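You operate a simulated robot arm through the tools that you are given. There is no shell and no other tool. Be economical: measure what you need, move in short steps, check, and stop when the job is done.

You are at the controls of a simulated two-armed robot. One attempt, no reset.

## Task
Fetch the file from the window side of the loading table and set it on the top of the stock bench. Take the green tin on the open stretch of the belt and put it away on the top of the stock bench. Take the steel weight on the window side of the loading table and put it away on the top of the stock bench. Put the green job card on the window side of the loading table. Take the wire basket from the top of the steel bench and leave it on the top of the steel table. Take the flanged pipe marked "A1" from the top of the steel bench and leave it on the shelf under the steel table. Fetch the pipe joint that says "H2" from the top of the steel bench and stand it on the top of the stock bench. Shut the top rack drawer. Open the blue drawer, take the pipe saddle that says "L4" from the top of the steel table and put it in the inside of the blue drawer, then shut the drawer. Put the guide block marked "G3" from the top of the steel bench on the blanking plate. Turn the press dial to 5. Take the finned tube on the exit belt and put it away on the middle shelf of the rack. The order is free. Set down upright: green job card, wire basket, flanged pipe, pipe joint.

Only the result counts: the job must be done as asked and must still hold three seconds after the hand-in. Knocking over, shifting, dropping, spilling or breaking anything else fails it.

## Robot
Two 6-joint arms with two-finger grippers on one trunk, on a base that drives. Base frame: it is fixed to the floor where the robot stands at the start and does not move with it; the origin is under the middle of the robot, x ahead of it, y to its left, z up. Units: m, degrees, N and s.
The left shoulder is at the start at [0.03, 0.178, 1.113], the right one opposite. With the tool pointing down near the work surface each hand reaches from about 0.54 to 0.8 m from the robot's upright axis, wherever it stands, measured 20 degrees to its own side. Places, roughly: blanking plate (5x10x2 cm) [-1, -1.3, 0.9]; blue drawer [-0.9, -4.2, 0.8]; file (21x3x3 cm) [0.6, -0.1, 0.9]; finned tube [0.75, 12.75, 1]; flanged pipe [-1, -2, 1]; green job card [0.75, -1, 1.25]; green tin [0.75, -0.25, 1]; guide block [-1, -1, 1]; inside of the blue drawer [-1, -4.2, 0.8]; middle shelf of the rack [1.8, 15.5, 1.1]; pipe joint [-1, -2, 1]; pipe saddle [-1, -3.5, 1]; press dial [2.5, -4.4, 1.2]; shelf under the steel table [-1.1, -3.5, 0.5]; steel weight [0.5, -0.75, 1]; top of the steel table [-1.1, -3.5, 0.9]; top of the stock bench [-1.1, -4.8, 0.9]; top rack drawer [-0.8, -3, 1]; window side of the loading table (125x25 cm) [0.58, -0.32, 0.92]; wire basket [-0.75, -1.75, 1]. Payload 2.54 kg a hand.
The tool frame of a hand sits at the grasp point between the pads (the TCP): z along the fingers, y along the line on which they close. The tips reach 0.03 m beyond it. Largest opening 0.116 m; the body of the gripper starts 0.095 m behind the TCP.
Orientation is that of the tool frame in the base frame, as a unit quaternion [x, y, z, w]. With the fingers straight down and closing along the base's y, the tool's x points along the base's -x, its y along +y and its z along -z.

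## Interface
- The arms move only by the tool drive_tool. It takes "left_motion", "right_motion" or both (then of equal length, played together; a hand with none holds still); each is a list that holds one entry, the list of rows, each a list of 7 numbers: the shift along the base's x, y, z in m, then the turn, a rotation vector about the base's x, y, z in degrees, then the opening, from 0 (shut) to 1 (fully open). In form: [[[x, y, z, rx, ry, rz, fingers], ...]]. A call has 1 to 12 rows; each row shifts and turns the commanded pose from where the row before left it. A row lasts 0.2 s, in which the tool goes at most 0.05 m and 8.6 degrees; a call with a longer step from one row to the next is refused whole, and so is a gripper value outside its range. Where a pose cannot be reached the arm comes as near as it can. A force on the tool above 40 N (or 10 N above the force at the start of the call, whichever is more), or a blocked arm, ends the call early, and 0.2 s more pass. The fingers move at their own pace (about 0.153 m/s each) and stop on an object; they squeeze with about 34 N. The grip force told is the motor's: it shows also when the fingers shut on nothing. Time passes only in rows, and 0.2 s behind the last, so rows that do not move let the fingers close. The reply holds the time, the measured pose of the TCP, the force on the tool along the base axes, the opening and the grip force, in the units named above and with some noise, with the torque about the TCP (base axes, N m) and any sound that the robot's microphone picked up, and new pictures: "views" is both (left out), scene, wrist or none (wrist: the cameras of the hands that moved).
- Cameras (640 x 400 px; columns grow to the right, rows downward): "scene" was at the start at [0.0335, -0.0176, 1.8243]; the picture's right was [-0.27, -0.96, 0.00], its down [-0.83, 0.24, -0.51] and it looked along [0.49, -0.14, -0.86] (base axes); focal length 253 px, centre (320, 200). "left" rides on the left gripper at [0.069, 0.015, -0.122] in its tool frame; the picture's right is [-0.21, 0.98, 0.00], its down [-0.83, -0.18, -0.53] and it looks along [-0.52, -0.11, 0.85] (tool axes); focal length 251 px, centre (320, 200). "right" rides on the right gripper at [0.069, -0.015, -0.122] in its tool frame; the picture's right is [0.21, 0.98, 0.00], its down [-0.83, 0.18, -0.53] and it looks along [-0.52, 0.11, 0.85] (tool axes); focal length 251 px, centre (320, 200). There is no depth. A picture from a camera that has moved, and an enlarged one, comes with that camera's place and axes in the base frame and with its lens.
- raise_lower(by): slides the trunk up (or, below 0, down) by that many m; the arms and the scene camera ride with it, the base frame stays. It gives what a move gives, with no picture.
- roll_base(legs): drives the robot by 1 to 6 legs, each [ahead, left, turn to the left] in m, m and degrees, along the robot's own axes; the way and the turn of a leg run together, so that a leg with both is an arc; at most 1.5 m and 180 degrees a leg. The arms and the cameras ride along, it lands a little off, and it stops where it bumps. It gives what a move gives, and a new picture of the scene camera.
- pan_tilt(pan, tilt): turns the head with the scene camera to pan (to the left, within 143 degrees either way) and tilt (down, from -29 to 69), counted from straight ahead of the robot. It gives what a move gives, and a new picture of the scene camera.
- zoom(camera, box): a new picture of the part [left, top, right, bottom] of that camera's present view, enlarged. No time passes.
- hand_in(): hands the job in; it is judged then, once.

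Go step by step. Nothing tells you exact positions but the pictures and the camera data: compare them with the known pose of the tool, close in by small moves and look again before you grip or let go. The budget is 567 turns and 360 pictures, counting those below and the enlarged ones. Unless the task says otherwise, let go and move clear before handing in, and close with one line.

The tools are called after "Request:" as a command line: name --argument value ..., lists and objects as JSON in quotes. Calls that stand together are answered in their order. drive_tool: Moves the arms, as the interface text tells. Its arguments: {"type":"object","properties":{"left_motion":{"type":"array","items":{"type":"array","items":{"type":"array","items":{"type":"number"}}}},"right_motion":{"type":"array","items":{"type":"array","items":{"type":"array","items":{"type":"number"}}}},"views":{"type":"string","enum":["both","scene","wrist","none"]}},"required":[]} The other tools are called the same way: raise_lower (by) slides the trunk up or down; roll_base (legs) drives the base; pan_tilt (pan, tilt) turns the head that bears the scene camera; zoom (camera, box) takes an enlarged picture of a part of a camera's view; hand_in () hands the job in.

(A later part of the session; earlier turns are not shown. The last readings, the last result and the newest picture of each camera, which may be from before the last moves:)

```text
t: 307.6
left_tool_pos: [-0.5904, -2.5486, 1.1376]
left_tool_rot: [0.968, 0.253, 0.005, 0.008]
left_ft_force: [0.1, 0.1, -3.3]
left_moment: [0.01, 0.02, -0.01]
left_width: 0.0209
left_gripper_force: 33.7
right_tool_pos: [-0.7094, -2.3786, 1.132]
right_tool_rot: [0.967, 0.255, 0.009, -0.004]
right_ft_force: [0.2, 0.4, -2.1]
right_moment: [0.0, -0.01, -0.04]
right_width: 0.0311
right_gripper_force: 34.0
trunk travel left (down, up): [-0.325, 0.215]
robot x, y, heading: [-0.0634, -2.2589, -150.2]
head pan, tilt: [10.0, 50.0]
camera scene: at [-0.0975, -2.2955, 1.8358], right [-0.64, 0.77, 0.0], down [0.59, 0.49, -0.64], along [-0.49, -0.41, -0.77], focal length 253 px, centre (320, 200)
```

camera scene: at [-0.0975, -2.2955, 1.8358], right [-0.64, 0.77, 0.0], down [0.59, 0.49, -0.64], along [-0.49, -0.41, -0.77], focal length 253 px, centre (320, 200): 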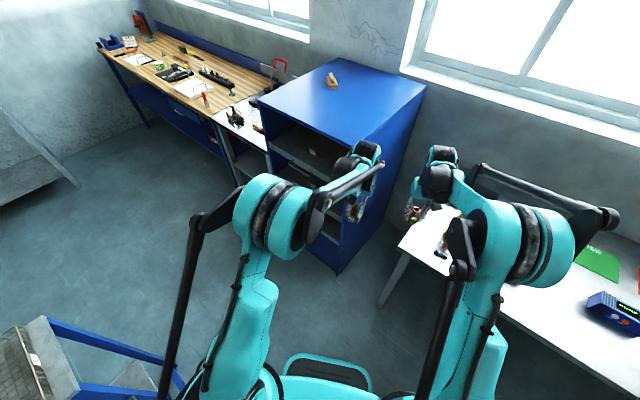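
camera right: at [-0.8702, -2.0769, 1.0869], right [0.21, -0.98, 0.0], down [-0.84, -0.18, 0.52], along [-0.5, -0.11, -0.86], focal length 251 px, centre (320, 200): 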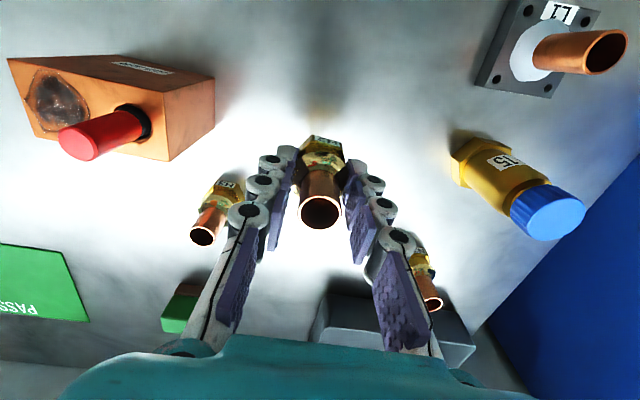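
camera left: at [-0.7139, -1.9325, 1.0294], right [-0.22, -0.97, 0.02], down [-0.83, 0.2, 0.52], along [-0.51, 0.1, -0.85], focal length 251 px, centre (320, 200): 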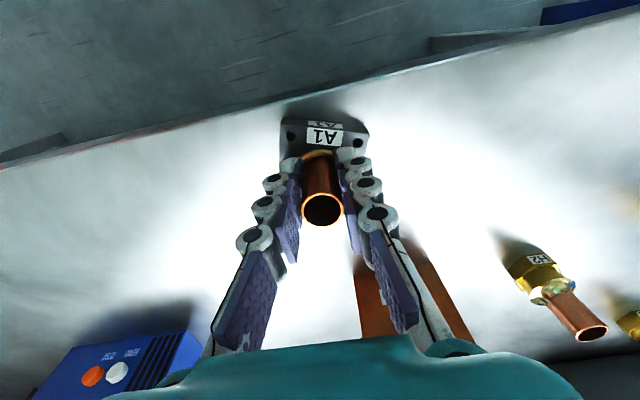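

Request:
roll_base --legs '[[0, 0, 30], [0, 0, 30], [0, -0.15, 0]]'

Request:
roll_base --legs '[[0.7, 0, 0], [0.7, 0, 0]]'

```text
t: 312.0
left_tool_pos: [-0.2315, -2.8623, 1.1375]
left_tool_rot: [0.712, 0.702, 0.01, 0.005]
left_ft_force: [-0.4, -0.5, -3.7]
left_moment: [0.0, -0.02, -0.05]
left_width: 0.021
left_gripper_force: 34.2
right_tool_pos: [-0.436, -2.8807, 1.1312]
right_tool_rot: [0.711, 0.703, 0.007, -0.008]
right_ft_force: [0.2, 0.0, -2.0]
right_moment: [0.0, -0.06, -0.06]
right_width: 0.0305
right_gripper_force: 34.2
trunk travel left (down, up): [-0.325, 0.215]
robot x, y, heading: [-0.213, -2.2603, -90.4]
head pan, tilt: [10.0, 50.0]
camera scene: at [-0.2021, -2.3062, 1.8358], right [-0.99, -0.17, 0.0], down [-0.13, 0.76, -0.64], along [0.11, -0.63, -0.77], focal length 253 px, centre (320, 200)
```

scene: 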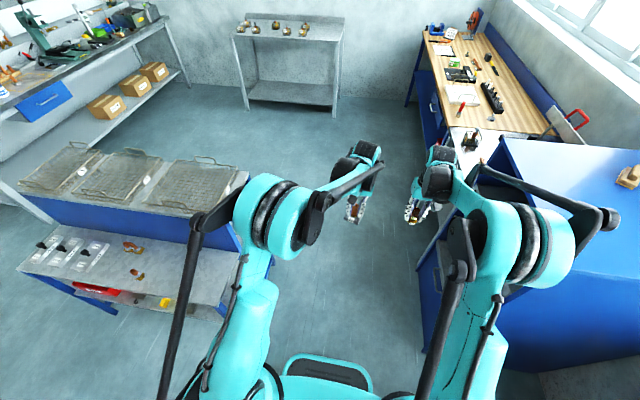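

```text
t: 319.3
left_tool_pos: [-0.2508, -4.2645, 1.1359]
left_tool_rot: [0.714, 0.7, 0.01, 0.004]
left_ft_force: [0.2, 0.5, -3.0]
left_moment: [0.07, -0.01, -0.03]
left_width: 0.021
left_gripper_force: 33.6
right_tool_pos: [-0.4576, -4.2818, 1.1313]
right_tool_rot: [0.712, 0.702, 0.006, -0.008]
right_ft_force: [0.2, -0.3, -0.9]
right_moment: [0.01, -0.01, 0.0]
right_width: 0.0307
right_gripper_force: 33.9
trunk travel left (down, up): [-0.325, 0.215]
robot x, y, heading: [-0.2304, -3.6639, -90.9]
head pan, tilt: [10.0, 50.0]
camera scene: at [-0.2188, -3.7096, 1.8358], right [-0.99, -0.16, 0.0], down [-0.12, 0.76, -0.64], along [0.1, -0.63, -0.77], focal length 253 px, centre (320, 200)
```

scene: 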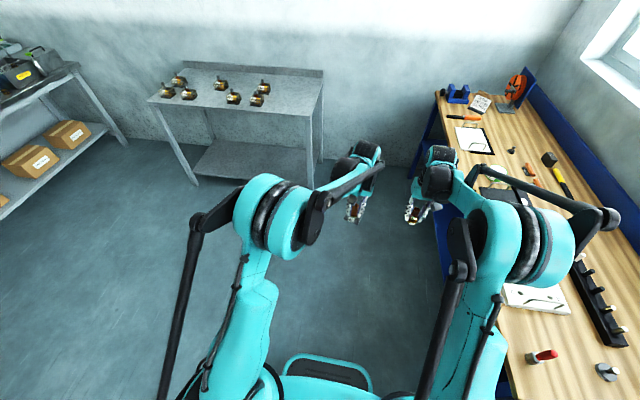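

Both still held. Driving on to the stock bench and turning gently to face it.

Request:
roll_base --legs '[[0.8, 0, 0], [0, 0, -30], [0, 0, -30], [0, 0, -29]]'

Request:
roll_base --legs '[[0, 0.3, 0], [0, 0.26, 0]]'

```text
t: 328.0
left_tool_pos: [-0.8451, -4.4377, 1.1358]
left_tool_rot: [1.0, -0.012, 0.003, 0.009]
left_ft_force: [0.2, 0.0, -3.2]
left_moment: [-0.02, -0.03, 0.02]
left_width: 0.021
left_gripper_force: 34.3
right_tool_pos: [-0.8617, -4.2296, 1.1314]
right_tool_rot: [1.0, -0.009, 0.01, 0.0]
right_ft_force: [0.0, 0.5, -2.5]
right_moment: [0.01, -0.02, -0.01]
right_width: 0.0307
right_gripper_force: 34.0
trunk travel left (down, up): [-0.325, 0.215]
robot x, y, heading: [-0.2473, -4.46, 178.9]
head pan, tilt: [10.0, 50.0]
camera scene: at [-0.293, -4.4716, 1.8358], right [-0.16, 0.99, 0.0], down [0.76, 0.12, -0.64], along [-0.63, -0.1, -0.77], focal length 253 px, centre (320, 200)
```

scene: 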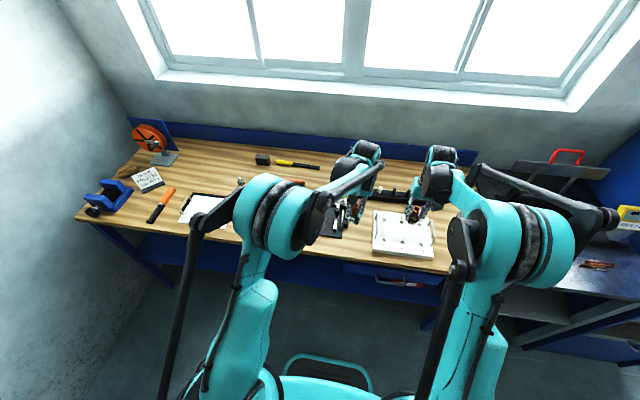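

```text
t: 331.5
left_tool_pos: [-0.8553, -4.9966, 1.1365]
left_tool_rot: [1.0, -0.012, 0.004, 0.009]
left_ft_force: [-0.4, 1.2, -4.0]
left_moment: [0.02, -0.01, -0.01]
left_width: 0.021
left_gripper_force: 33.8
right_tool_pos: [-0.8738, -4.7896, 1.1301]
right_tool_rot: [1.0, -0.009, 0.011, -0.001]
right_ft_force: [0.7, -0.1, -1.9]
right_moment: [0.0, 0.0, -0.01]
right_width: 0.0311
right_gripper_force: 34.6
trunk travel left (down, up): [-0.325, 0.215]
robot x, y, heading: [-0.2528, -5.0196, 179.0]
head pan, tilt: [10.0, 50.0]
camera scene: at [-0.3029, -5.0302, 1.8358], right [-0.16, 0.99, 0.0], down [0.76, 0.12, -0.64], along [-0.63, -0.1, -0.77], focal length 253 px, centre (320, 200)
```

scene: 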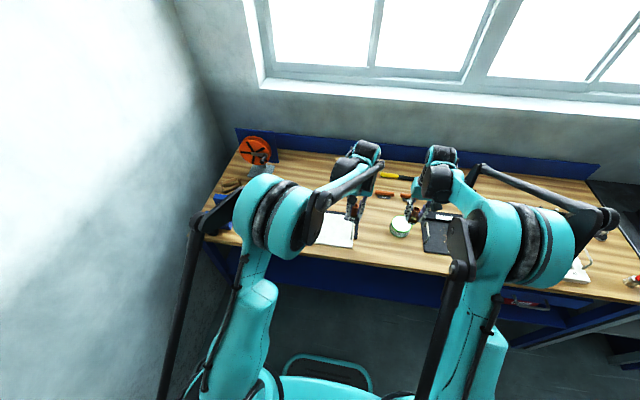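

Request:
drive_tool --left_motion '[[[0, -0.03, 0, 0, 0, 0, 0], [0, -0.03, 0, 0, 0, 0, 0], [0, -0.03, 0, 0, 0, 0, 0], [0, -0.02, 0, 0, 0, 0, 0], [0, 0, 0, 0, 0, 0, 0]]]' --right_motion '[[[0, 0, 0, 0, 0, 0, 0], [0, -0.03, 0, 0, 0, 0, 0], [0, -0.03, 0, 0, 0, 0, 0], [0, -0.025, -0.02, 0, 0, 0, 0], [0, 0, -0.04, 0, 0, 0, 0]]]' --views "wrist"

```text
t: 332.7
left_tool_pos: [-0.8561, -5.1068, 1.1371]
left_tool_rot: [1.0, -0.012, 0.004, 0.009]
left_ft_force: [0.1, 0.6, -4.3]
left_moment: [-0.03, -0.03, -0.03]
left_width: 0.0212
left_gripper_force: 34.4
right_tool_pos: [-0.8737, -4.8729, 1.07]
right_tool_rot: [1.0, -0.009, 0.011, -0.001]
right_ft_force: [-0.1, 0.8, -2.0]
right_moment: [-0.02, -0.04, 0.02]
right_width: 0.0305
right_gripper_force: 34.1
trunk travel left (down, up): [-0.325, 0.215]
robot x, y, heading: [-0.2535, -5.0165, 179.3]
head pan, tilt: [10.0, 50.0]
camera right: at [-0.8062, -4.8593, 1.1958], right [0.2, -0.98, 0.0], down [-0.84, -0.17, 0.52], along [-0.51, -0.1, -0.86], focal length 251 px, centre (320, 200)
camera left: at [-0.7879, -5.1213, 1.2586], right [-0.24, -0.97, 0.02], down [-0.83, 0.21, 0.52], along [-0.51, 0.11, -0.85], focal length 251 px, centre (320, 200)
```

right: 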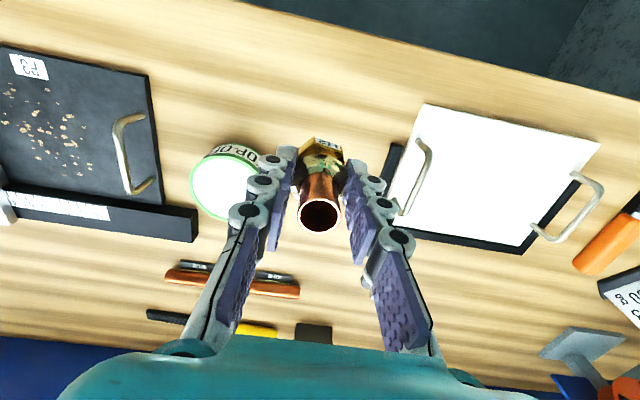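
left: 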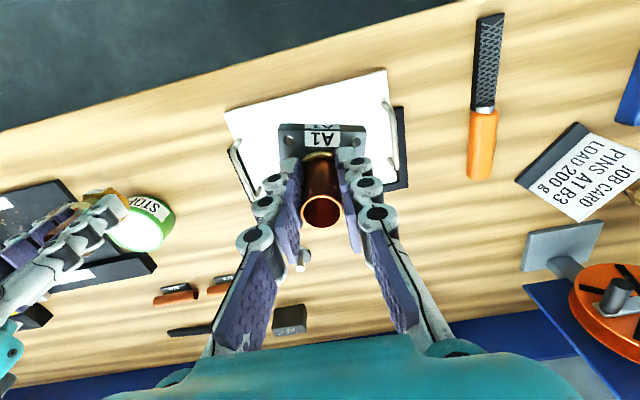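

Request:
drive_tool --right_motion '[[[0.005, 0, -0.04, 0, 0, 0, 0], [0, 0, -0.04, 0, 0, 0, 0], [0, 0, -0.03, 0, 0, 0, 0], [0, 0, -0.006, 0, 0, 0, 0], [0, 0, -0.006, 0, 0, 0, 0], [0, 0, -0.005, 0, 0, 0, 0], [0, 0, -0.005, 0, 0, 0, 0], [0, 0, -0.005, 0, 0, 0, 0]]]' --views "wrist"

```text
t: 334.3
left_tool_pos: [-0.8527, -5.1074, 1.1381]
left_tool_rot: [1.0, -0.012, 0.003, 0.009]
left_ft_force: [0.3, -0.1, -4.1]
left_moment: [0.0, -0.02, 0.02]
left_width: 0.0211
left_gripper_force: 33.7
right_tool_pos: [-0.8662, -4.8743, 0.9425]
right_tool_rot: [1.0, -0.009, 0.009, -0.002]
right_ft_force: [4.0, 0.0, 27.4]
right_moment: [-0.06, -0.24, -0.02]
right_width: 0.0307
right_gripper_force: 33.5
trunk travel left (down, up): [-0.325, 0.215]
robot x, y, heading: [-0.2548, -5.0174, 179.1]
head pan, tilt: [10.0, 50.0]
stopped in row 8 (right hand): the force on the tool passed its limit at 48 N (the readings are from after the stop); the commanded pose is now the measured one
camera right: at [-0.7992, -4.8605, 1.0688], right [0.2, -0.98, 0.0], down [-0.84, -0.17, 0.52], along [-0.51, -0.1, -0.85], focal length 251 px, centre (320, 200)
```

right: 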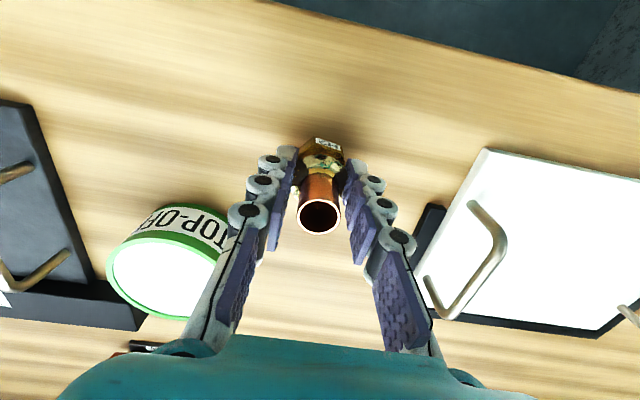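

H2 on the bench. Releasing and lifting.

Request:
drive_tool --right_motion '[[[0, 0, 0.002, 0, 0, 0, 0.4], [0, 0, 0, 0, 0, 0, 0.45], [0, 0, 0.03, 0, 0, 0, 0.45], [0, 0, 0.04, 0, 0, 0, 0.45], [0, 0, 0.04, 0, 0, 0, 0.45], [0, 0, 0.04, 0, 0, 0, 0.45], [0, 0, 0.04, 0, 0, 0, 0.45]]]' --views "wrist"

```text
t: 335.9
left_tool_pos: [-0.8546, -5.1067, 1.1368]
left_tool_rot: [1.0, -0.012, 0.003, 0.01]
left_ft_force: [0.8, -0.1, -3.8]
left_moment: [0.03, 0.02, 0.01]
left_width: 0.0211
left_gripper_force: 33.8
right_tool_pos: [-0.8685, -4.8745, 1.1351]
right_tool_rot: [1.0, -0.009, 0.008, -0.002]
right_ft_force: [-0.3, 0.4, 0.4]
right_moment: [0.0, 0.06, 0.03]
right_width: 0.0525
right_gripper_force: 0.1
trunk travel left (down, up): [-0.325, 0.215]
robot x, y, heading: [-0.2555, -5.0207, 179.0]
head pan, tilt: [10.0, 50.0]
camera right: at [-0.801, -4.8604, 1.2601], right [0.2, -0.98, 0.0], down [-0.84, -0.17, 0.52], along [-0.51, -0.1, -0.85], focal length 251 px, centre (320, 200)
```

right: 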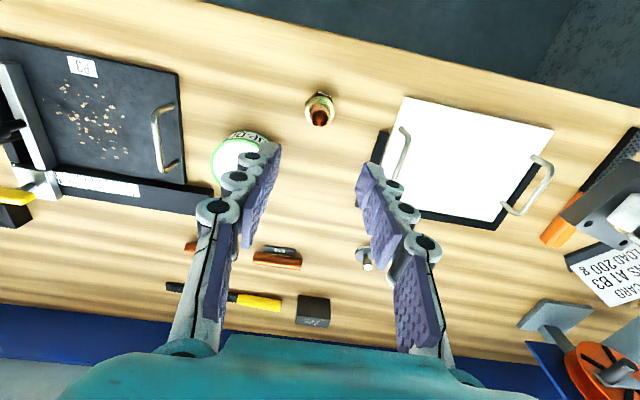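

H2 stands on the stock bench. Next A1: I'll set it on the steel table's front and regrip it tilted for the low shelf. Sliding right.

Request:
roll_base --legs '[[-0.06, 0, 0.8], [0, -0.6, 0], [0, -0.6, 0]]'

Request:
drive_tool --left_motion '[[[-0.02, 0.0, 0, 0, 0, 0, 0]]]' --views "wrist"

```text
t: 342.8
left_tool_pos: [-0.7973, -3.9248, 1.1363]
left_tool_rot: [1.0, -0.001, 0.004, 0.01]
left_ft_force: [0.7, 0.0, -3.3]
left_moment: [-0.04, -0.02, -0.02]
left_width: 0.0208
left_gripper_force: 34.7
right_tool_pos: [-0.8154, -3.6912, 1.1337]
right_tool_rot: [1.0, 0.001, 0.009, -0.003]
right_ft_force: [-0.5, 0.8, -1.0]
right_moment: [-0.01, 0.01, 0.03]
right_width: 0.0522
right_gripper_force: 0.1
trunk travel left (down, up): [-0.325, 0.215]
robot x, y, heading: [-0.2008, -3.825, -179.5]
head pan, tilt: [10.0, 50.0]
camera scene: at [-0.2456, -3.8357, 1.8358], right [-0.18, 0.98, 0.0], down [0.75, 0.14, -0.64], along [-0.63, -0.12, -0.77], focal length 253 px, centre (320, 200)
```

scene: 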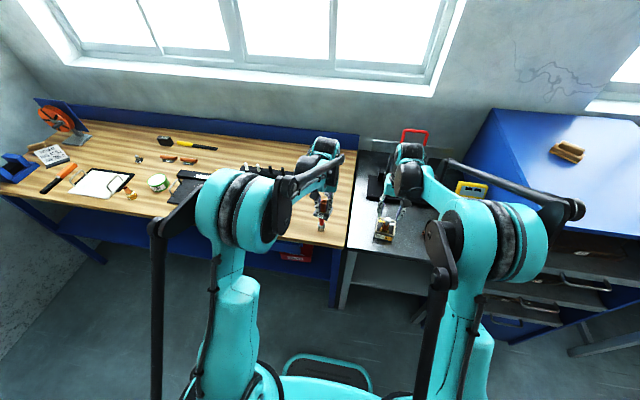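

```text
t: 343.2
left_tool_pos: [-0.8181, -3.9246, 1.1364]
left_tool_rot: [1.0, 0.0, 0.004, 0.01]
left_ft_force: [-1.1, 0.7, -3.3]
left_moment: [0.02, -0.03, -0.02]
left_width: 0.021
left_gripper_force: 34.2
right_tool_pos: [-0.8164, -3.6926, 1.1342]
right_tool_rot: [1.0, 0.002, 0.009, -0.001]
right_ft_force: [0.3, 0.7, 0.8]
right_moment: [0.03, -0.07, 0.01]
right_width: 0.0521
right_gripper_force: 0.0
trunk travel left (down, up): [-0.325, 0.215]
robot x, y, heading: [-0.1951, -3.8221, -180.0]
head pan, tilt: [10.0, 50.0]
camera left: at [-0.749, -3.9392, 1.2584], right [-0.22, -0.98, 0.02], down [-0.83, 0.19, 0.52], along [-0.51, 0.1, -0.85], focal length 251 px, centre (320, 200)
```

left: 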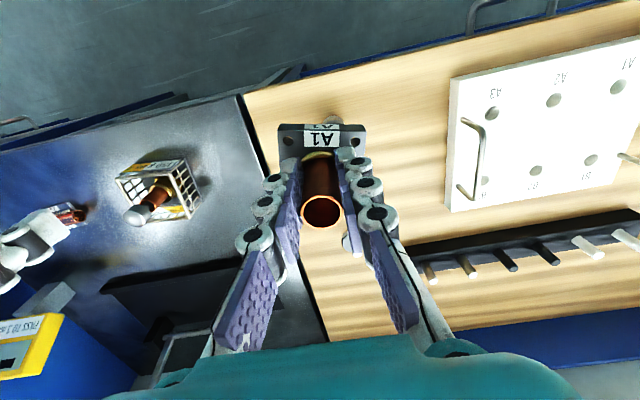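

I'll set A1 at (-0.845, -3.775) on the steel table, beside the basket. Moving the right hand away first.

Request:
drive_tool --left_motion '[[[0, 0.0, 0, 0, 0, 0, 0], [0, 0.0, 0, 0, 0, 0, 0], [-0.01, 0.04, 0, 0, 0, 0, 0], [-0.01, 0.04, 0, 0, 0, 0, 0], [-0.007, 0.04, 0, 0, 0, 0, 0], [0, 0.03, 0, 0, 0, 0, 0], [0, 0, -0.03, 0, 0, 0, 0], [0, 0, -0.03, 0, 0, 0, 0]]]' --right_motion '[[[0.03, 0.03, 0, 0, 0, 0, 0.5], [0.03, 0.03, 0, 0, 0, 0, 0.5], [0.0, 0.04, 0, 0, 0, 0, 0.5], [0.0, 0.04, 0, 0, 0, 0, 0.5], [0.0, 0.04, 0, 0, 0, 0, 0.5], [0.0, 0.03, 0, 0, 0, 0, 0.5], [0, 0, 0, 0, 0, 0, 0.5], [0, 0, 0, 0, 0, 0, 0.5]]]' --views "wrist"

```text
t: 345.0
left_tool_pos: [-0.8434, -3.7733, 1.0769]
left_tool_rot: [1.0, -0.001, 0.004, 0.009]
left_ft_force: [-1.0, 0.2, -3.9]
left_moment: [-0.05, -0.05, -0.02]
left_width: 0.021
left_gripper_force: 34.4
right_tool_pos: [-0.7565, -3.4813, 1.1336]
right_tool_rot: [1.0, 0.002, 0.01, -0.002]
right_ft_force: [-1.1, 0.6, -0.7]
right_moment: [-0.01, -0.05, 0.02]
right_width: 0.0581
right_gripper_force: 0.2
trunk travel left (down, up): [-0.325, 0.215]
robot x, y, heading: [-0.1937, -3.818, -179.6]
head pan, tilt: [10.0, 50.0]
camera right: at [-0.6892, -3.4654, 1.2588], right [0.22, -0.98, 0.0], down [-0.83, -0.19, 0.52], along [-0.51, -0.11, -0.85], focal length 251 px, centre (320, 200)
camera left: at [-0.7749, -3.7876, 1.199], right [-0.22, -0.98, 0.02], down [-0.83, 0.19, 0.52], along [-0.51, 0.1, -0.85], focal length 251 px, centre (320, 200)
```

right: 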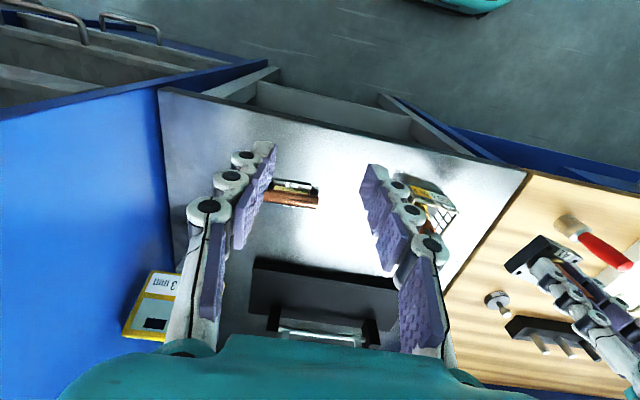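
left: 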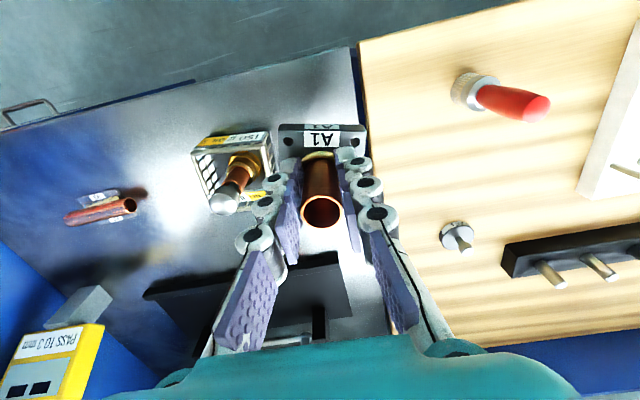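

Request:
drive_tool --left_motion '[[[0, -0.004, -0.04, 0, 0, 0, 0], [0, 0, -0.04, 0, 0, 0, 0], [0, 0, -0.035, 0, 0, 0, 0], [0, 0, -0.01, 0, 0, 0, 0], [0, 0, -0.006, 0, 0, 0, 0], [0, 0, -0.006, 0, 0, 0, 0], [0, 0, -0.006, 0, 0, 0, 0], [0, 0, -0.006, 0, 0, 0, 0]]]' --views "wrist"

```text
t: 346.4
left_tool_pos: [-0.8421, -3.7792, 0.9463]
left_tool_rot: [1.0, 0.0, 0.002, 0.008]
left_ft_force: [6.3, -1.8, 22.3]
left_moment: [0.31, 0.48, 0.04]
left_width: 0.0214
left_gripper_force: 34.0
right_tool_pos: [-0.753, -3.4818, 1.136]
right_tool_rot: [1.0, 0.003, 0.008, -0.002]
right_ft_force: [-0.2, 0.2, -0.4]
right_moment: [-0.04, 0.0, 0.0]
right_width: 0.0579
right_gripper_force: 0.1
trunk travel left (down, up): [-0.325, 0.215]
robot x, y, heading: [-0.1972, -3.8239, -179.9]
head pan, tilt: [10.0, 50.0]
stopped in row 7 (left hand): the force on the tool passed its limit at 52 N (the readings are from after the stop); the commanded pose is now the measured one
camera left: at [-0.7733, -3.793, 1.0678], right [-0.22, -0.98, 0.02], down [-0.83, 0.19, 0.53], along [-0.52, 0.1, -0.85], focal length 251 px, centre (320, 200)
```

left: 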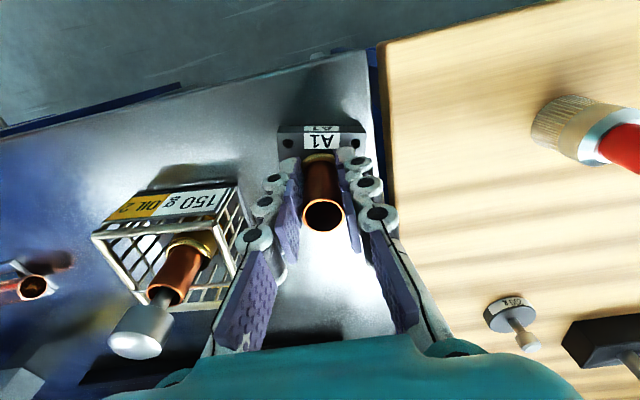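

A1 rests on the table. Releasing, rising, then tilting the left hand 60° with the base backed away.

Request:
drive_tool --left_motion '[[[0, 0, 0.002, 0, 0, 0, 0.35], [0, 0, 0, 0, 0, 0, 0.35], [0, 0, 0.03, 0, 0, 0, 0.35], [0, 0, 0.04, 0, 0, 0, 0.35], [0, 0, 0.04, 0, 0, 0, 0.35], [0, 0, 0.04, 0, 0, 0, 0.35]]]' --views "wrist"

```text
t: 347.8
left_tool_pos: [-0.8443, -3.7793, 1.0964]
left_tool_rot: [1.0, -0.001, 0.002, 0.009]
left_ft_force: [0.1, -0.7, 1.0]
left_moment: [-0.02, 0.03, 0.0]
left_width: 0.0406
left_gripper_force: 0.1
right_tool_pos: [-0.7547, -3.4819, 1.1343]
right_tool_rot: [1.0, 0.001, 0.007, -0.001]
right_ft_force: [0.3, -0.8, 0.5]
right_moment: [0.02, 0.04, -0.01]
right_width: 0.058
right_gripper_force: 0.0
trunk travel left (down, up): [-0.325, 0.215]
robot x, y, heading: [-0.1966, -3.8252, -179.7]
head pan, tilt: [10.0, 50.0]
camera left: at [-0.7748, -3.7921, 1.2182], right [-0.22, -0.98, 0.02], down [-0.83, 0.19, 0.53], along [-0.52, 0.1, -0.85], focal length 251 px, centre (320, 200)
```

left: 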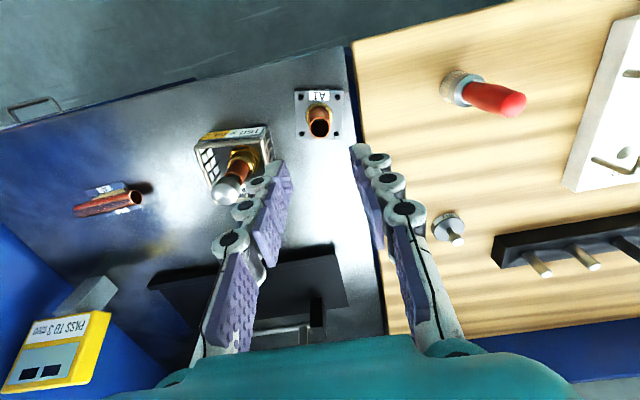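

Request:
roll_base --legs '[[-0.25, 0, 0]]'

Request:
drive_tool --left_motion '[[[-0.01, 0, -0.015, 0, 7.5, 0, 0.4], [-0.01, 0, -0.015, 0, 7.5, 0, 0.4], [-0.01, 0, -0.015, 0, 7.5, 0, 0.4], [-0.01, 0, -0.015, 0, 7.5, 0, 0.4], [-0.01, 0, -0.015, 0, 7.5, 0, 0.4], [-0.01, 0, -0.015, 0, 7.5, 0, 0.4], [-0.01, 0, -0.015, 0, 7.5, 0, 0.4], [-0.01, 0, -0.015, 0, 7.5, 0, 0.4], [-0.01, 0, -0.015, 0, 7.5, 0, 0.4]]]' --views "wrist"

```text
t: 349.7
left_tool_pos: [-0.5944, -3.7777, 1.0951]
left_tool_rot: [1.0, 0.001, 0.002, 0.009]
left_ft_force: [0.3, 1.0, 0.1]
left_moment: [0.0, 0.01, -0.03]
left_width: 0.0408
left_gripper_force: 0.1
right_tool_pos: [-0.5066, -3.4818, 1.1343]
right_tool_rot: [1.0, 0.004, 0.008, -0.003]
right_ft_force: [0.8, -0.9, 0.4]
right_moment: [-0.01, 0.03, -0.01]
right_width: 0.058
right_gripper_force: 0.1
trunk travel left (down, up): [-0.325, 0.215]
robot x, y, heading: [0.0521, -3.8234, -179.8]
head pan, tilt: [10.0, 50.0]
camera scene: at [0.0042, -3.8344, 1.8359], right [-0.18, 0.98, 0.0], down [0.75, 0.14, -0.64], along [-0.63, -0.12, -0.77], focal length 253 px, centre (320, 200)
```

scene: 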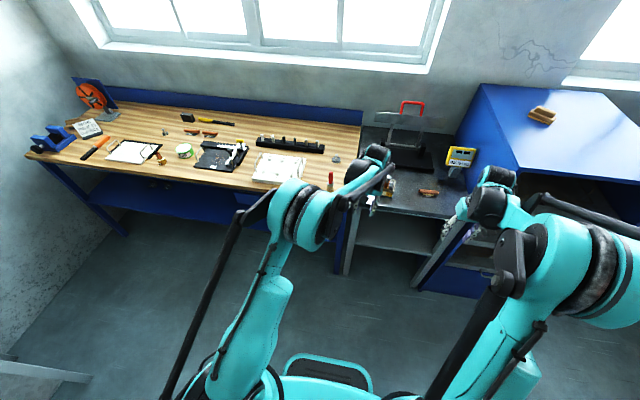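

```text
t: 351.7
left_tool_pos: [-0.6855, -3.7788, 0.9603]
left_tool_rot: [0.832, 0.005, -0.554, 0.006]
left_ft_force: [-0.9, -0.5, -0.2]
left_moment: [-0.02, -0.02, 0.0]
left_width: 0.0464
left_gripper_force: 0.1
right_tool_pos: [-0.5076, -3.4823, 1.1348]
right_tool_rot: [1.0, 0.004, 0.008, -0.002]
right_ft_force: [0.0, -0.2, 0.1]
right_moment: [-0.02, -0.01, 0.02]
right_width: 0.0581
right_gripper_force: 0.1
trunk travel left (down, up): [-0.325, 0.215]
robot x, y, heading: [0.0548, -3.8251, -179.1]
head pan, tilt: [10.0, 50.0]
camera left: at [-0.5472, -3.7923, 0.943], right [-0.07, -0.98, 0.2], down [0.17, 0.19, 0.97], along [-0.98, 0.1, 0.15], focal length 251 px, centre (320, 200)
```

left: 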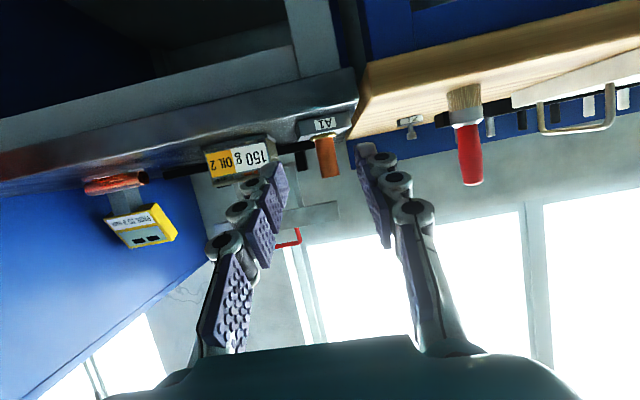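

A1 in line. Advancing to grip its pipe with the tilted hand.

Request:
drive_tool --left_motion '[[[-0.04, 0.001, -0.008, 0, 0, 0, 0.4], [-0.04, 0.001, -0.008, 0, 0, 0, 0.4], [-0.04, 0, 0, 0, 0, 0, 0.4], [0, 0, 0, 0, 0, 0, 0.4]]]' --views "wrist"

```text
t: 352.7
left_tool_pos: [-0.7994, -3.7788, 0.9535]
left_tool_rot: [0.833, 0.005, -0.553, 0.007]
left_ft_force: [0.4, -0.2, 0.4]
left_moment: [-0.02, -0.03, 0.0]
left_width: 0.0463
left_gripper_force: 0.1
left hand out of reach, approached as far as the arm can: row 3
right_tool_pos: [-0.5084, -3.4818, 1.1346]
right_tool_rot: [1.0, 0.004, 0.008, -0.002]
right_ft_force: [-0.7, -0.3, -0.3]
right_moment: [-0.02, 0.01, -0.02]
right_width: 0.058
right_gripper_force: 0.0
trunk travel left (down, up): [-0.325, 0.215]
robot x, y, heading: [0.0503, -3.8232, -179.8]
head pan, tilt: [10.0, 50.0]
camera left: at [-0.6599, -3.7924, 0.9364], right [-0.07, -0.98, 0.2], down [0.17, 0.19, 0.97], along [-0.98, 0.1, 0.15], focal length 251 px, centre (320, 200)
```

left: 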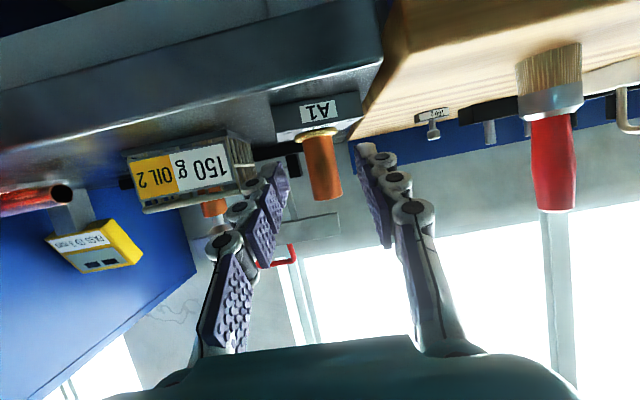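

Request:
roll_base --legs '[[0.05, 0, 0]]'

Request:
drive_tool --left_motion '[[[0.003, 0, -0.01, 0, 0, 0, 0.4], [0, 0, 0, 0, 0, 0, 0.4]]]' --views "wrist"

```text
t: 353.6
left_tool_pos: [-0.8493, -3.7799, 0.9521]
left_tool_rot: [0.833, 0.005, -0.553, 0.007]
left_ft_force: [-0.4, -0.3, 0.3]
left_moment: [-0.02, 0.03, 0.02]
left_width: 0.0465
left_gripper_force: 0.0
right_tool_pos: [-0.558, -3.4821, 1.1331]
right_tool_rot: [1.0, 0.004, 0.009, -0.002]
right_ft_force: [-1.1, -0.5, -0.4]
right_moment: [-0.03, -0.03, 0.01]
right_width: 0.0577
right_gripper_force: 0.2
trunk travel left (down, up): [-0.325, 0.215]
robot x, y, heading: [0.0018, -3.8235, -179.6]
head pan, tilt: [10.0, 50.0]
camera scene: at [-0.048, -3.8348, 1.8358], right [-0.18, 0.98, 0.0], down [0.75, 0.14, -0.64], along [-0.63, -0.12, -0.77], focal length 253 px, centre (320, 200)
```

scene: 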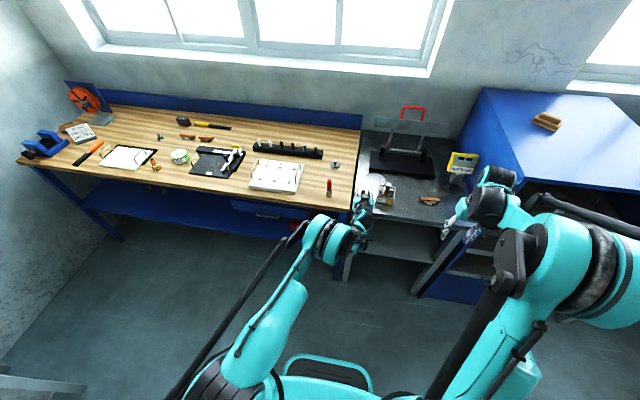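

```text
t: 354.2
left_tool_pos: [-0.8428, -3.7801, 0.9484]
left_tool_rot: [0.833, 0.006, -0.553, 0.007]
left_ft_force: [-0.1, -0.5, 0.0]
left_moment: [0.0, 0.0, 0.01]
left_width: 0.0463
left_gripper_force: 0.0
left hand out of reach, approached as far as the arm can: row 1
right_tool_pos: [-0.5571, -3.4806, 1.1335]
right_tool_rot: [1.0, 0.003, 0.009, -0.002]
right_ft_force: [0.0, -0.5, 0.2]
right_moment: [0.0, -0.02, -0.02]
right_width: 0.0579
right_gripper_force: 0.0
trunk travel left (down, up): [-0.325, 0.215]
robot x, y, heading: [0.002, -3.8246, -179.5]
head pan, tilt: [10.0, 50.0]
camera left: at [-0.7034, -3.7943, 0.9311], right [-0.07, -0.98, 0.2], down [0.17, 0.19, 0.97], along [-0.98, 0.1, 0.15], focal length 251 px, centre (320, 200)
```

left: 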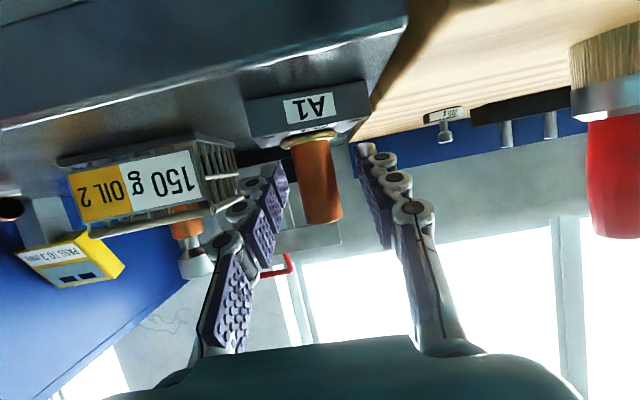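

Pipe centred. Gripping, then lifting with the trunk.

Request:
drive_tool --left_motion '[[[0, 0, 0, 0, 0, 0, 0.1], [0, 0, 0, 0, 0, 0, 0], [0, 0, 0, 0, 0, 0, 0]]]' --views "none"

Request:
raise_lower --by 0.05

Request:
roll_base --legs '[[-0.08, 0, 0]]'

```text
t: 355.0
left_tool_pos: [-0.842, -3.781, 0.9486]
left_tool_rot: [0.833, 0.006, -0.552, 0.007]
left_ft_force: [0.9, -0.7, 2.4]
left_moment: [0.25, 0.12, 0.0]
left_width: 0.02
left_gripper_force: 33.3
right_tool_pos: [-0.5571, -3.4823, 1.1354]
right_tool_rot: [1.0, 0.004, 0.007, -0.001]
right_ft_force: [-0.6, 0.2, 0.0]
right_moment: [-0.02, 0.0, 0.03]
right_width: 0.0579
right_gripper_force: 0.1
trunk travel left (down, up): [-0.325, 0.215]
robot x, y, heading: [0.0044, -3.8241, -179.7]
head pan, tilt: [10.0, 50.0]
```

```text
t: 355.9
left_tool_pos: [-0.8441, -3.7821, 0.9976]
left_tool_rot: [0.833, 0.004, -0.552, 0.006]
left_ft_force: [0.0, 1.0, -3.1]
left_moment: [0.02, -0.01, -0.03]
left_width: 0.0202
left_gripper_force: 34.0
right_tool_pos: [-0.5571, -3.4829, 1.1847]
right_tool_rot: [1.0, 0.004, 0.009, -0.002]
right_ft_force: [0.2, -0.6, 0.3]
right_moment: [0.0, -0.01, 0.01]
right_width: 0.0581
right_gripper_force: 0.0
trunk travel left (down, up): [-0.375, 0.165]
robot x, y, heading: [0.0006, -3.8238, -179.6]
head pan, tilt: [10.0, 50.0]
```

```text
t: 357.0
left_tool_pos: [-0.7619, -3.7798, 0.9985]
left_tool_rot: [0.833, 0.005, -0.553, 0.007]
left_ft_force: [1.2, 0.4, -2.8]
left_moment: [-0.03, 0.01, 0.01]
left_width: 0.0203
left_gripper_force: 34.3
right_tool_pos: [-0.476, -3.4813, 1.1838]
right_tool_rot: [1.0, 0.004, 0.008, -0.001]
right_ft_force: [0.4, 1.1, 0.7]
right_moment: [0.02, 0.06, -0.01]
right_width: 0.0578
right_gripper_force: 0.0
trunk travel left (down, up): [-0.375, 0.165]
robot x, y, heading: [0.0817, -3.8192, -179.5]
head pan, tilt: [10.0, 50.0]
camera scene: at [0.0353, -3.8341, 1.8859], right [-0.18, 0.98, 0.0], down [0.75, 0.14, -0.64], along [-0.63, -0.12, -0.77], focal length 253 px, centre (320, 200)
```

scene: 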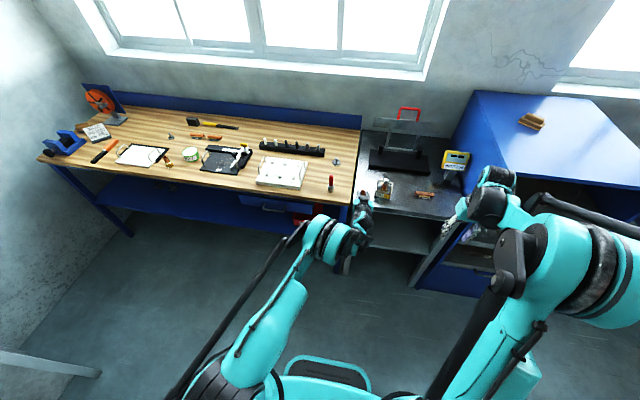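

Held steady. Backing a bit more, sliding toward the shelf's middle, then lowering the trunk.

Request:
roll_base --legs '[[-0.08, 0, 0], [0, -0.2, 0]]'

Request:
raise_lower --by -0.2

Request:
raise_lower --by -0.17

Request:
drive_tool --left_motion '[[[0, 0, 0, 0, 0, 0, 0]]]' --views "both"

```text
t: 359.2
left_tool_pos: [-0.6842, -3.5792, 0.9979]
left_tool_rot: [0.833, 0.005, -0.553, 0.006]
left_ft_force: [-0.4, 0.1, -3.6]
left_moment: [-0.04, -0.04, 0.04]
left_width: 0.0202
left_gripper_force: 33.9
right_tool_pos: [-0.3979, -3.2812, 1.1843]
right_tool_rot: [1.0, 0.002, 0.009, -0.001]
right_ft_force: [-0.2, 0.1, 0.3]
right_moment: [-0.03, -0.02, -0.01]
right_width: 0.0579
right_gripper_force: 0.0
trunk travel left (down, up): [-0.375, 0.165]
robot x, y, heading: [0.1572, -3.6202, -179.8]
head pan, tilt: [10.0, 50.0]
camera scene: at [0.1122, -3.6334, 1.8859], right [-0.18, 0.98, 0.0], down [0.75, 0.14, -0.64], along [-0.63, -0.12, -0.77], focal length 253 px, centre (320, 200)
```

scene: 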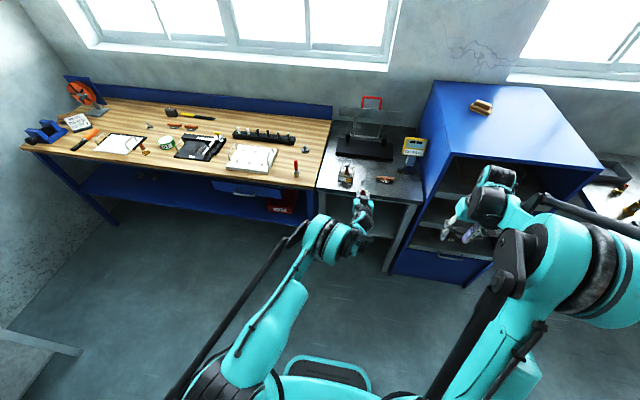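

```text
t: 361.4
left_tool_pos: [-0.6845, -3.5795, 0.7988]
left_tool_rot: [0.834, 0.006, -0.552, 0.007]
left_ft_force: [-0.1, 0.3, -3.3]
left_moment: [-0.05, -0.02, 0.02]
left_width: 0.0201
left_gripper_force: 33.9
right_tool_pos: [-0.3976, -3.2814, 0.9845]
right_tool_rot: [1.0, 0.003, 0.009, -0.002]
right_ft_force: [0.4, -0.4, 0.3]
right_moment: [0.01, -0.01, 0.01]
right_width: 0.058
right_gripper_force: 0.0
trunk travel left (down, up): [-0.175, 0.365]
robot x, y, heading: [0.1617, -3.6188, -179.5]
head pan, tilt: [10.0, 50.0]
```

```text
t: 363.3
left_tool_pos: [-0.6844, -3.5784, 0.6271]
left_tool_rot: [0.833, 0.005, -0.553, 0.006]
left_ft_force: [0.1, -0.2, -3.4]
left_moment: [0.01, -0.07, 0.04]
left_width: 0.0202
left_gripper_force: 34.0
right_tool_pos: [-0.399, -3.28, 0.8147]
right_tool_rot: [1.0, 0.002, 0.009, -0.002]
right_ft_force: [-0.3, 0.2, -0.1]
right_moment: [0.03, 0.02, 0.01]
right_width: 0.0579
right_gripper_force: 0.0
trunk travel left (down, up): [-0.005, 0.535]
robot x, y, heading: [0.1615, -3.6212, -179.9]
head pan, tilt: [10.0, 50.0]
```

```text
t: 363.7
left_tool_pos: [-0.6838, -3.5787, 0.6293]
left_tool_rot: [0.833, 0.005, -0.553, 0.006]
left_ft_force: [0.1, 0.7, -3.7]
left_moment: [0.0, 0.0, 0.0]
left_width: 0.0201
left_gripper_force: 33.8
right_tool_pos: [-0.3978, -3.2813, 0.814]
right_tool_rot: [1.0, 0.002, 0.009, -0.002]
right_ft_force: [0.5, 0.6, -1.2]
right_moment: [0.01, -0.01, 0.02]
right_width: 0.0581
right_gripper_force: 0.0
trunk travel left (down, up): [-0.005, 0.535]
robot x, y, heading: [0.1572, -3.6192, -179.5]
head pan, tilt: [10.0, 50.0]
camera scene: at [0.1122, -3.6345, 1.5159], right [-0.18, 0.98, 0.0], down [0.75, 0.14, -0.64], along [-0.63, -0.12, -0.77], focal length 253 px, centre (320, 200)
camera left: at [-0.5445, -3.5927, 0.6117], right [-0.07, -0.98, 0.2], down [0.17, 0.19, 0.97], along [-0.98, 0.1, 0.15], focal length 251 px, centre (320, 200)
```

scene: 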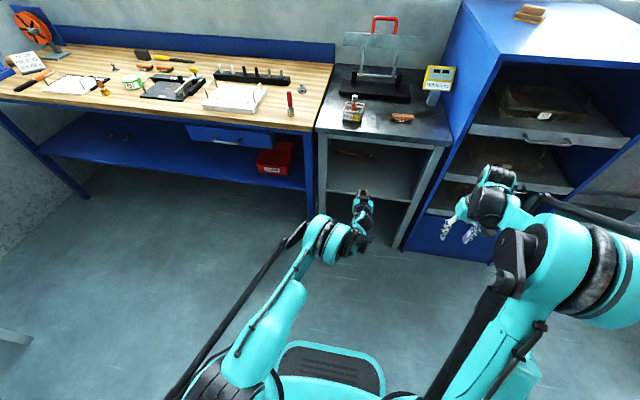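
left: 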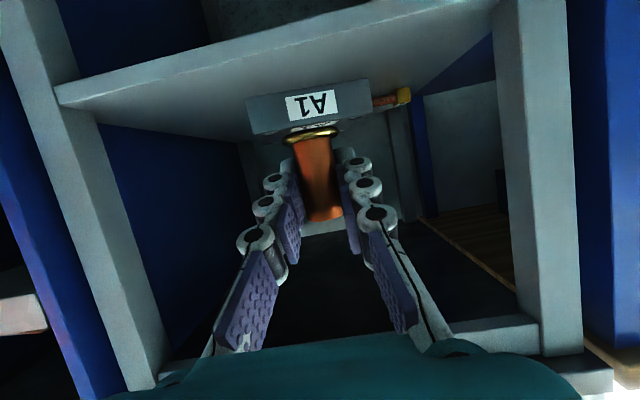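

The shelf is open ahead; clear spot straight in front. Driving forward 0.2 m to bring A1 over the shelf.

Request:
roll_base --legs '[[0.2, 0, 0]]'

Request:
drive_tool --left_motion '[[[0, 0, -0.02, 0, 0, 0, 0], [0, 0, -0.02, 0, 0, 0, 0], [0, 0, 0, 0, 0, 0, 0]]]' --views "wrist"

```text
t: 365.3
left_tool_pos: [-0.8842, -3.5813, 0.6272]
left_tool_rot: [0.834, 0.005, -0.552, 0.007]
left_ft_force: [0.1, -0.2, -3.9]
left_moment: [0.0, -0.01, 0.03]
left_width: 0.0201
left_gripper_force: 34.2
right_tool_pos: [-0.5978, -3.2825, 0.8132]
right_tool_rot: [1.0, 0.004, 0.009, -0.002]
right_ft_force: [0.2, 0.1, -0.2]
right_moment: [-0.02, -0.03, 0.0]
right_width: 0.0579
right_gripper_force: 0.0
trunk travel left (down, up): [-0.005, 0.535]
robot x, y, heading: [-0.0371, -3.6248, -179.7]
head pan, tilt: [10.0, 50.0]
camera scene: at [-0.0873, -3.6357, 1.5158], right [-0.18, 0.98, 0.0], down [0.75, 0.14, -0.64], along [-0.63, -0.12, -0.77], focal length 253 px, centre (320, 200)
```

scene: 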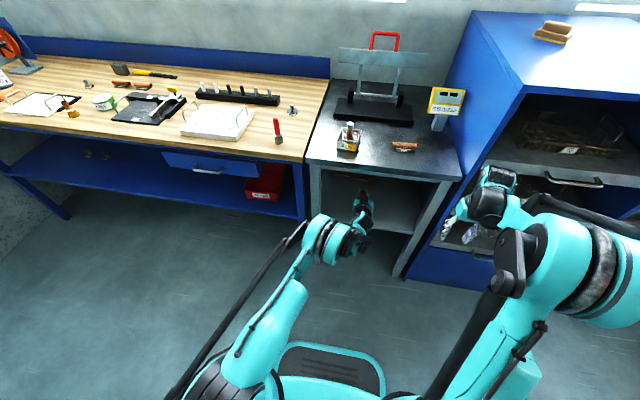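

```text
t: 366.1
left_tool_pos: [-0.8663, -3.5882, 0.617]
left_tool_rot: [0.833, 0.005, -0.553, 0.007]
left_ft_force: [-0.4, 0.4, -3.3]
left_moment: [-0.02, 0.0, -0.01]
left_width: 0.0202
left_gripper_force: 34.0
left hand out of reach, approached as far as the arm can: row 1, 2
right_tool_pos: [-0.5967, -3.2818, 0.8148]
right_tool_rot: [1.0, 0.002, 0.01, -0.002]
right_ft_force: [-0.7, 0.7, 0.2]
right_moment: [0.0, -0.01, -0.02]
right_width: 0.0579
right_gripper_force: 0.0
trunk travel left (down, up): [-0.005, 0.535]
robot x, y, heading: [-0.0376, -3.621, -179.4]
head pan, tilt: [10.0, 50.0]
camera left: at [-0.7268, -3.6018, 0.6008], right [-0.07, -0.98, 0.2], down [0.17, 0.19, 0.97], along [-0.98, 0.1, 0.15], focal length 251 px, centre (320, 200)
```

left: 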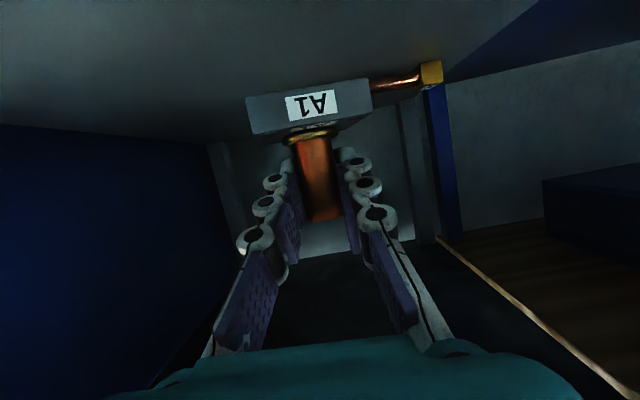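

Request:
roll_base --legs '[[0.1, 0, 0]]'

Request:
drive_tool --left_motion '[[[0.03, 0, 0, 0, 0, 0, 0], [0.03, 0, -0.01, 0, 0, 0, 0], [0.02, 0, -0.02, 0, 0, 0, 0], [0, 0, 0, 0, 0, 0, 0]]]' --views "wrist"

```text
t: 367.2
left_tool_pos: [-0.9685, -3.5891, 0.6168]
left_tool_rot: [0.834, 0.006, -0.552, 0.007]
left_ft_force: [-1.5, -0.1, -4.7]
left_moment: [-0.02, -0.01, -0.01]
left_width: 0.0203
left_gripper_force: 33.9
right_tool_pos: [-0.6988, -3.2826, 0.8132]
right_tool_rot: [1.0, 0.004, 0.009, -0.002]
right_ft_force: [-0.8, 0.3, 0.0]
right_moment: [-0.01, -0.03, 0.0]
right_width: 0.0578
right_gripper_force: 0.0
trunk travel left (down, up): [-0.005, 0.535]
robot x, y, heading: [-0.1379, -3.6234, -179.7]
head pan, tilt: [10.0, 50.0]
camera scene: at [-0.1878, -3.6365, 1.5157], right [-0.18, 0.98, 0.0], down [0.75, 0.14, -0.64], along [-0.63, -0.12, -0.77], focal length 253 px, centre (320, 200)
```

scene: 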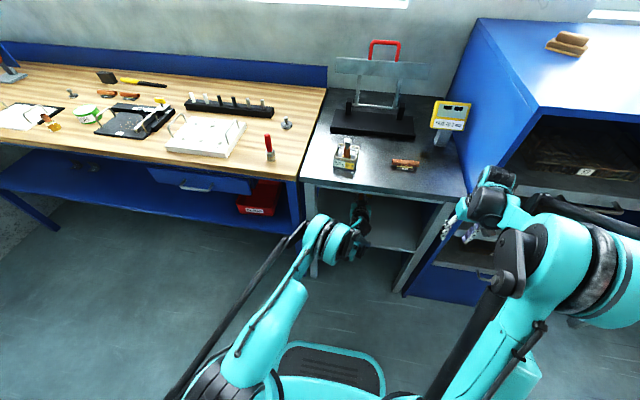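

```text
t: 368.2
left_tool_pos: [-0.8854, -3.5895, 0.5874]
left_tool_rot: [0.834, 0.005, -0.552, 0.007]
left_ft_force: [0.2, -0.1, -3.7]
left_moment: [0.03, -0.04, 0.01]
left_width: 0.0202
left_gripper_force: 33.9
right_tool_pos: [-0.6963, -3.2848, 0.8146]
right_tool_rot: [1.0, 0.004, 0.008, -0.001]
right_ft_force: [0.4, 1.0, -0.2]
right_moment: [0.02, -0.04, -0.01]
right_width: 0.058
right_gripper_force: 0.1
trunk travel left (down, up): [-0.005, 0.535]
robot x, y, heading: [-0.1377, -3.6253, -179.7]
head pan, tilt: [10.0, 50.0]
camera left: at [-0.7463, -3.6026, 0.5708], right [-0.07, -0.98, 0.2], down [0.17, 0.19, 0.97], along [-0.98, 0.1, 0.15], focal length 251 px, centre (320, 200)
```

left: 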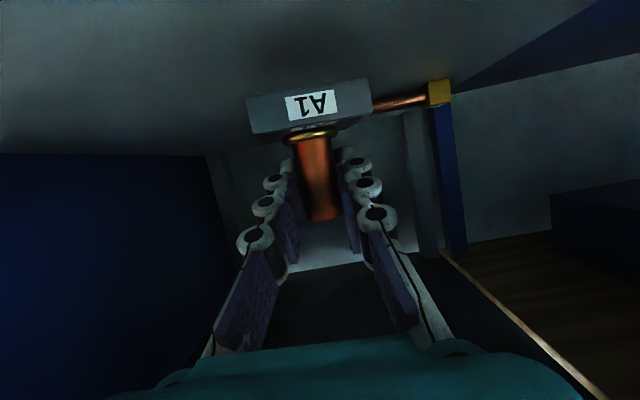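

Now over the shelf at 0.587. Lowering in small steps to contact.

Request:
drive_tool --left_motion '[[[0, 0, -0.008, 0, 0, 0, 0], [0, 0, -0.006, 0, 0, 0, 0], [0, 0, -0.005, 0, 0, 0, 0], [0, 0, -0.005, 0, 0, 0, 0], [0, 0, -0.005, 0, 0, 0, 0], [0, 0, -0.005, 0, 0, 0, 0], [0, 0, -0.005, 0, 0, 0, 0]]]' --views "wrist"

```text
t: 369.8
left_tool_pos: [-0.88, -3.5925, 0.5834]
left_tool_rot: [0.834, 0.006, -0.551, 0.007]
left_ft_force: [-0.6, 0.6, -4.1]
left_moment: [0.02, -0.02, 0.03]
left_width: 0.0201
left_gripper_force: 34.1
left hand out of reach, approached as far as the arm can: row 1, 2, 3, 4, 5, 6, 7
right_tool_pos: [-0.6966, -3.2839, 0.8145]
right_tool_rot: [1.0, 0.003, 0.009, -0.001]
right_ft_force: [0.1, -0.4, -0.9]
right_moment: [0.02, -0.01, 0.0]
right_width: 0.0578
right_gripper_force: 0.1
trunk travel left (down, up): [-0.005, 0.535]
robot x, y, heading: [-0.1384, -3.6221, -179.7]
head pan, tilt: [10.0, 50.0]
camera left: at [-0.7401, -3.6057, 0.5676], right [-0.07, -0.98, 0.2], down [0.16, 0.19, 0.97], along [-0.98, 0.1, 0.15], focal length 251 px, centre (320, 200)
```

left: 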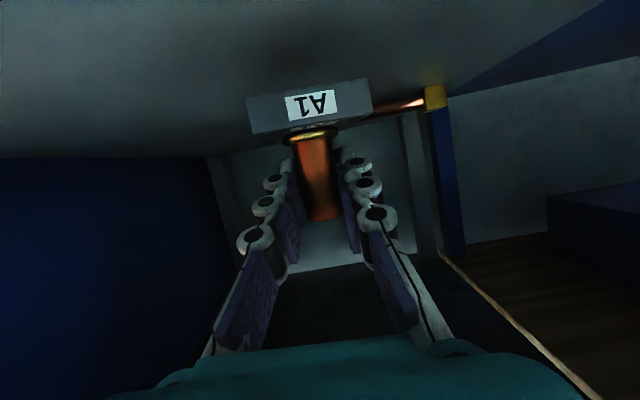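

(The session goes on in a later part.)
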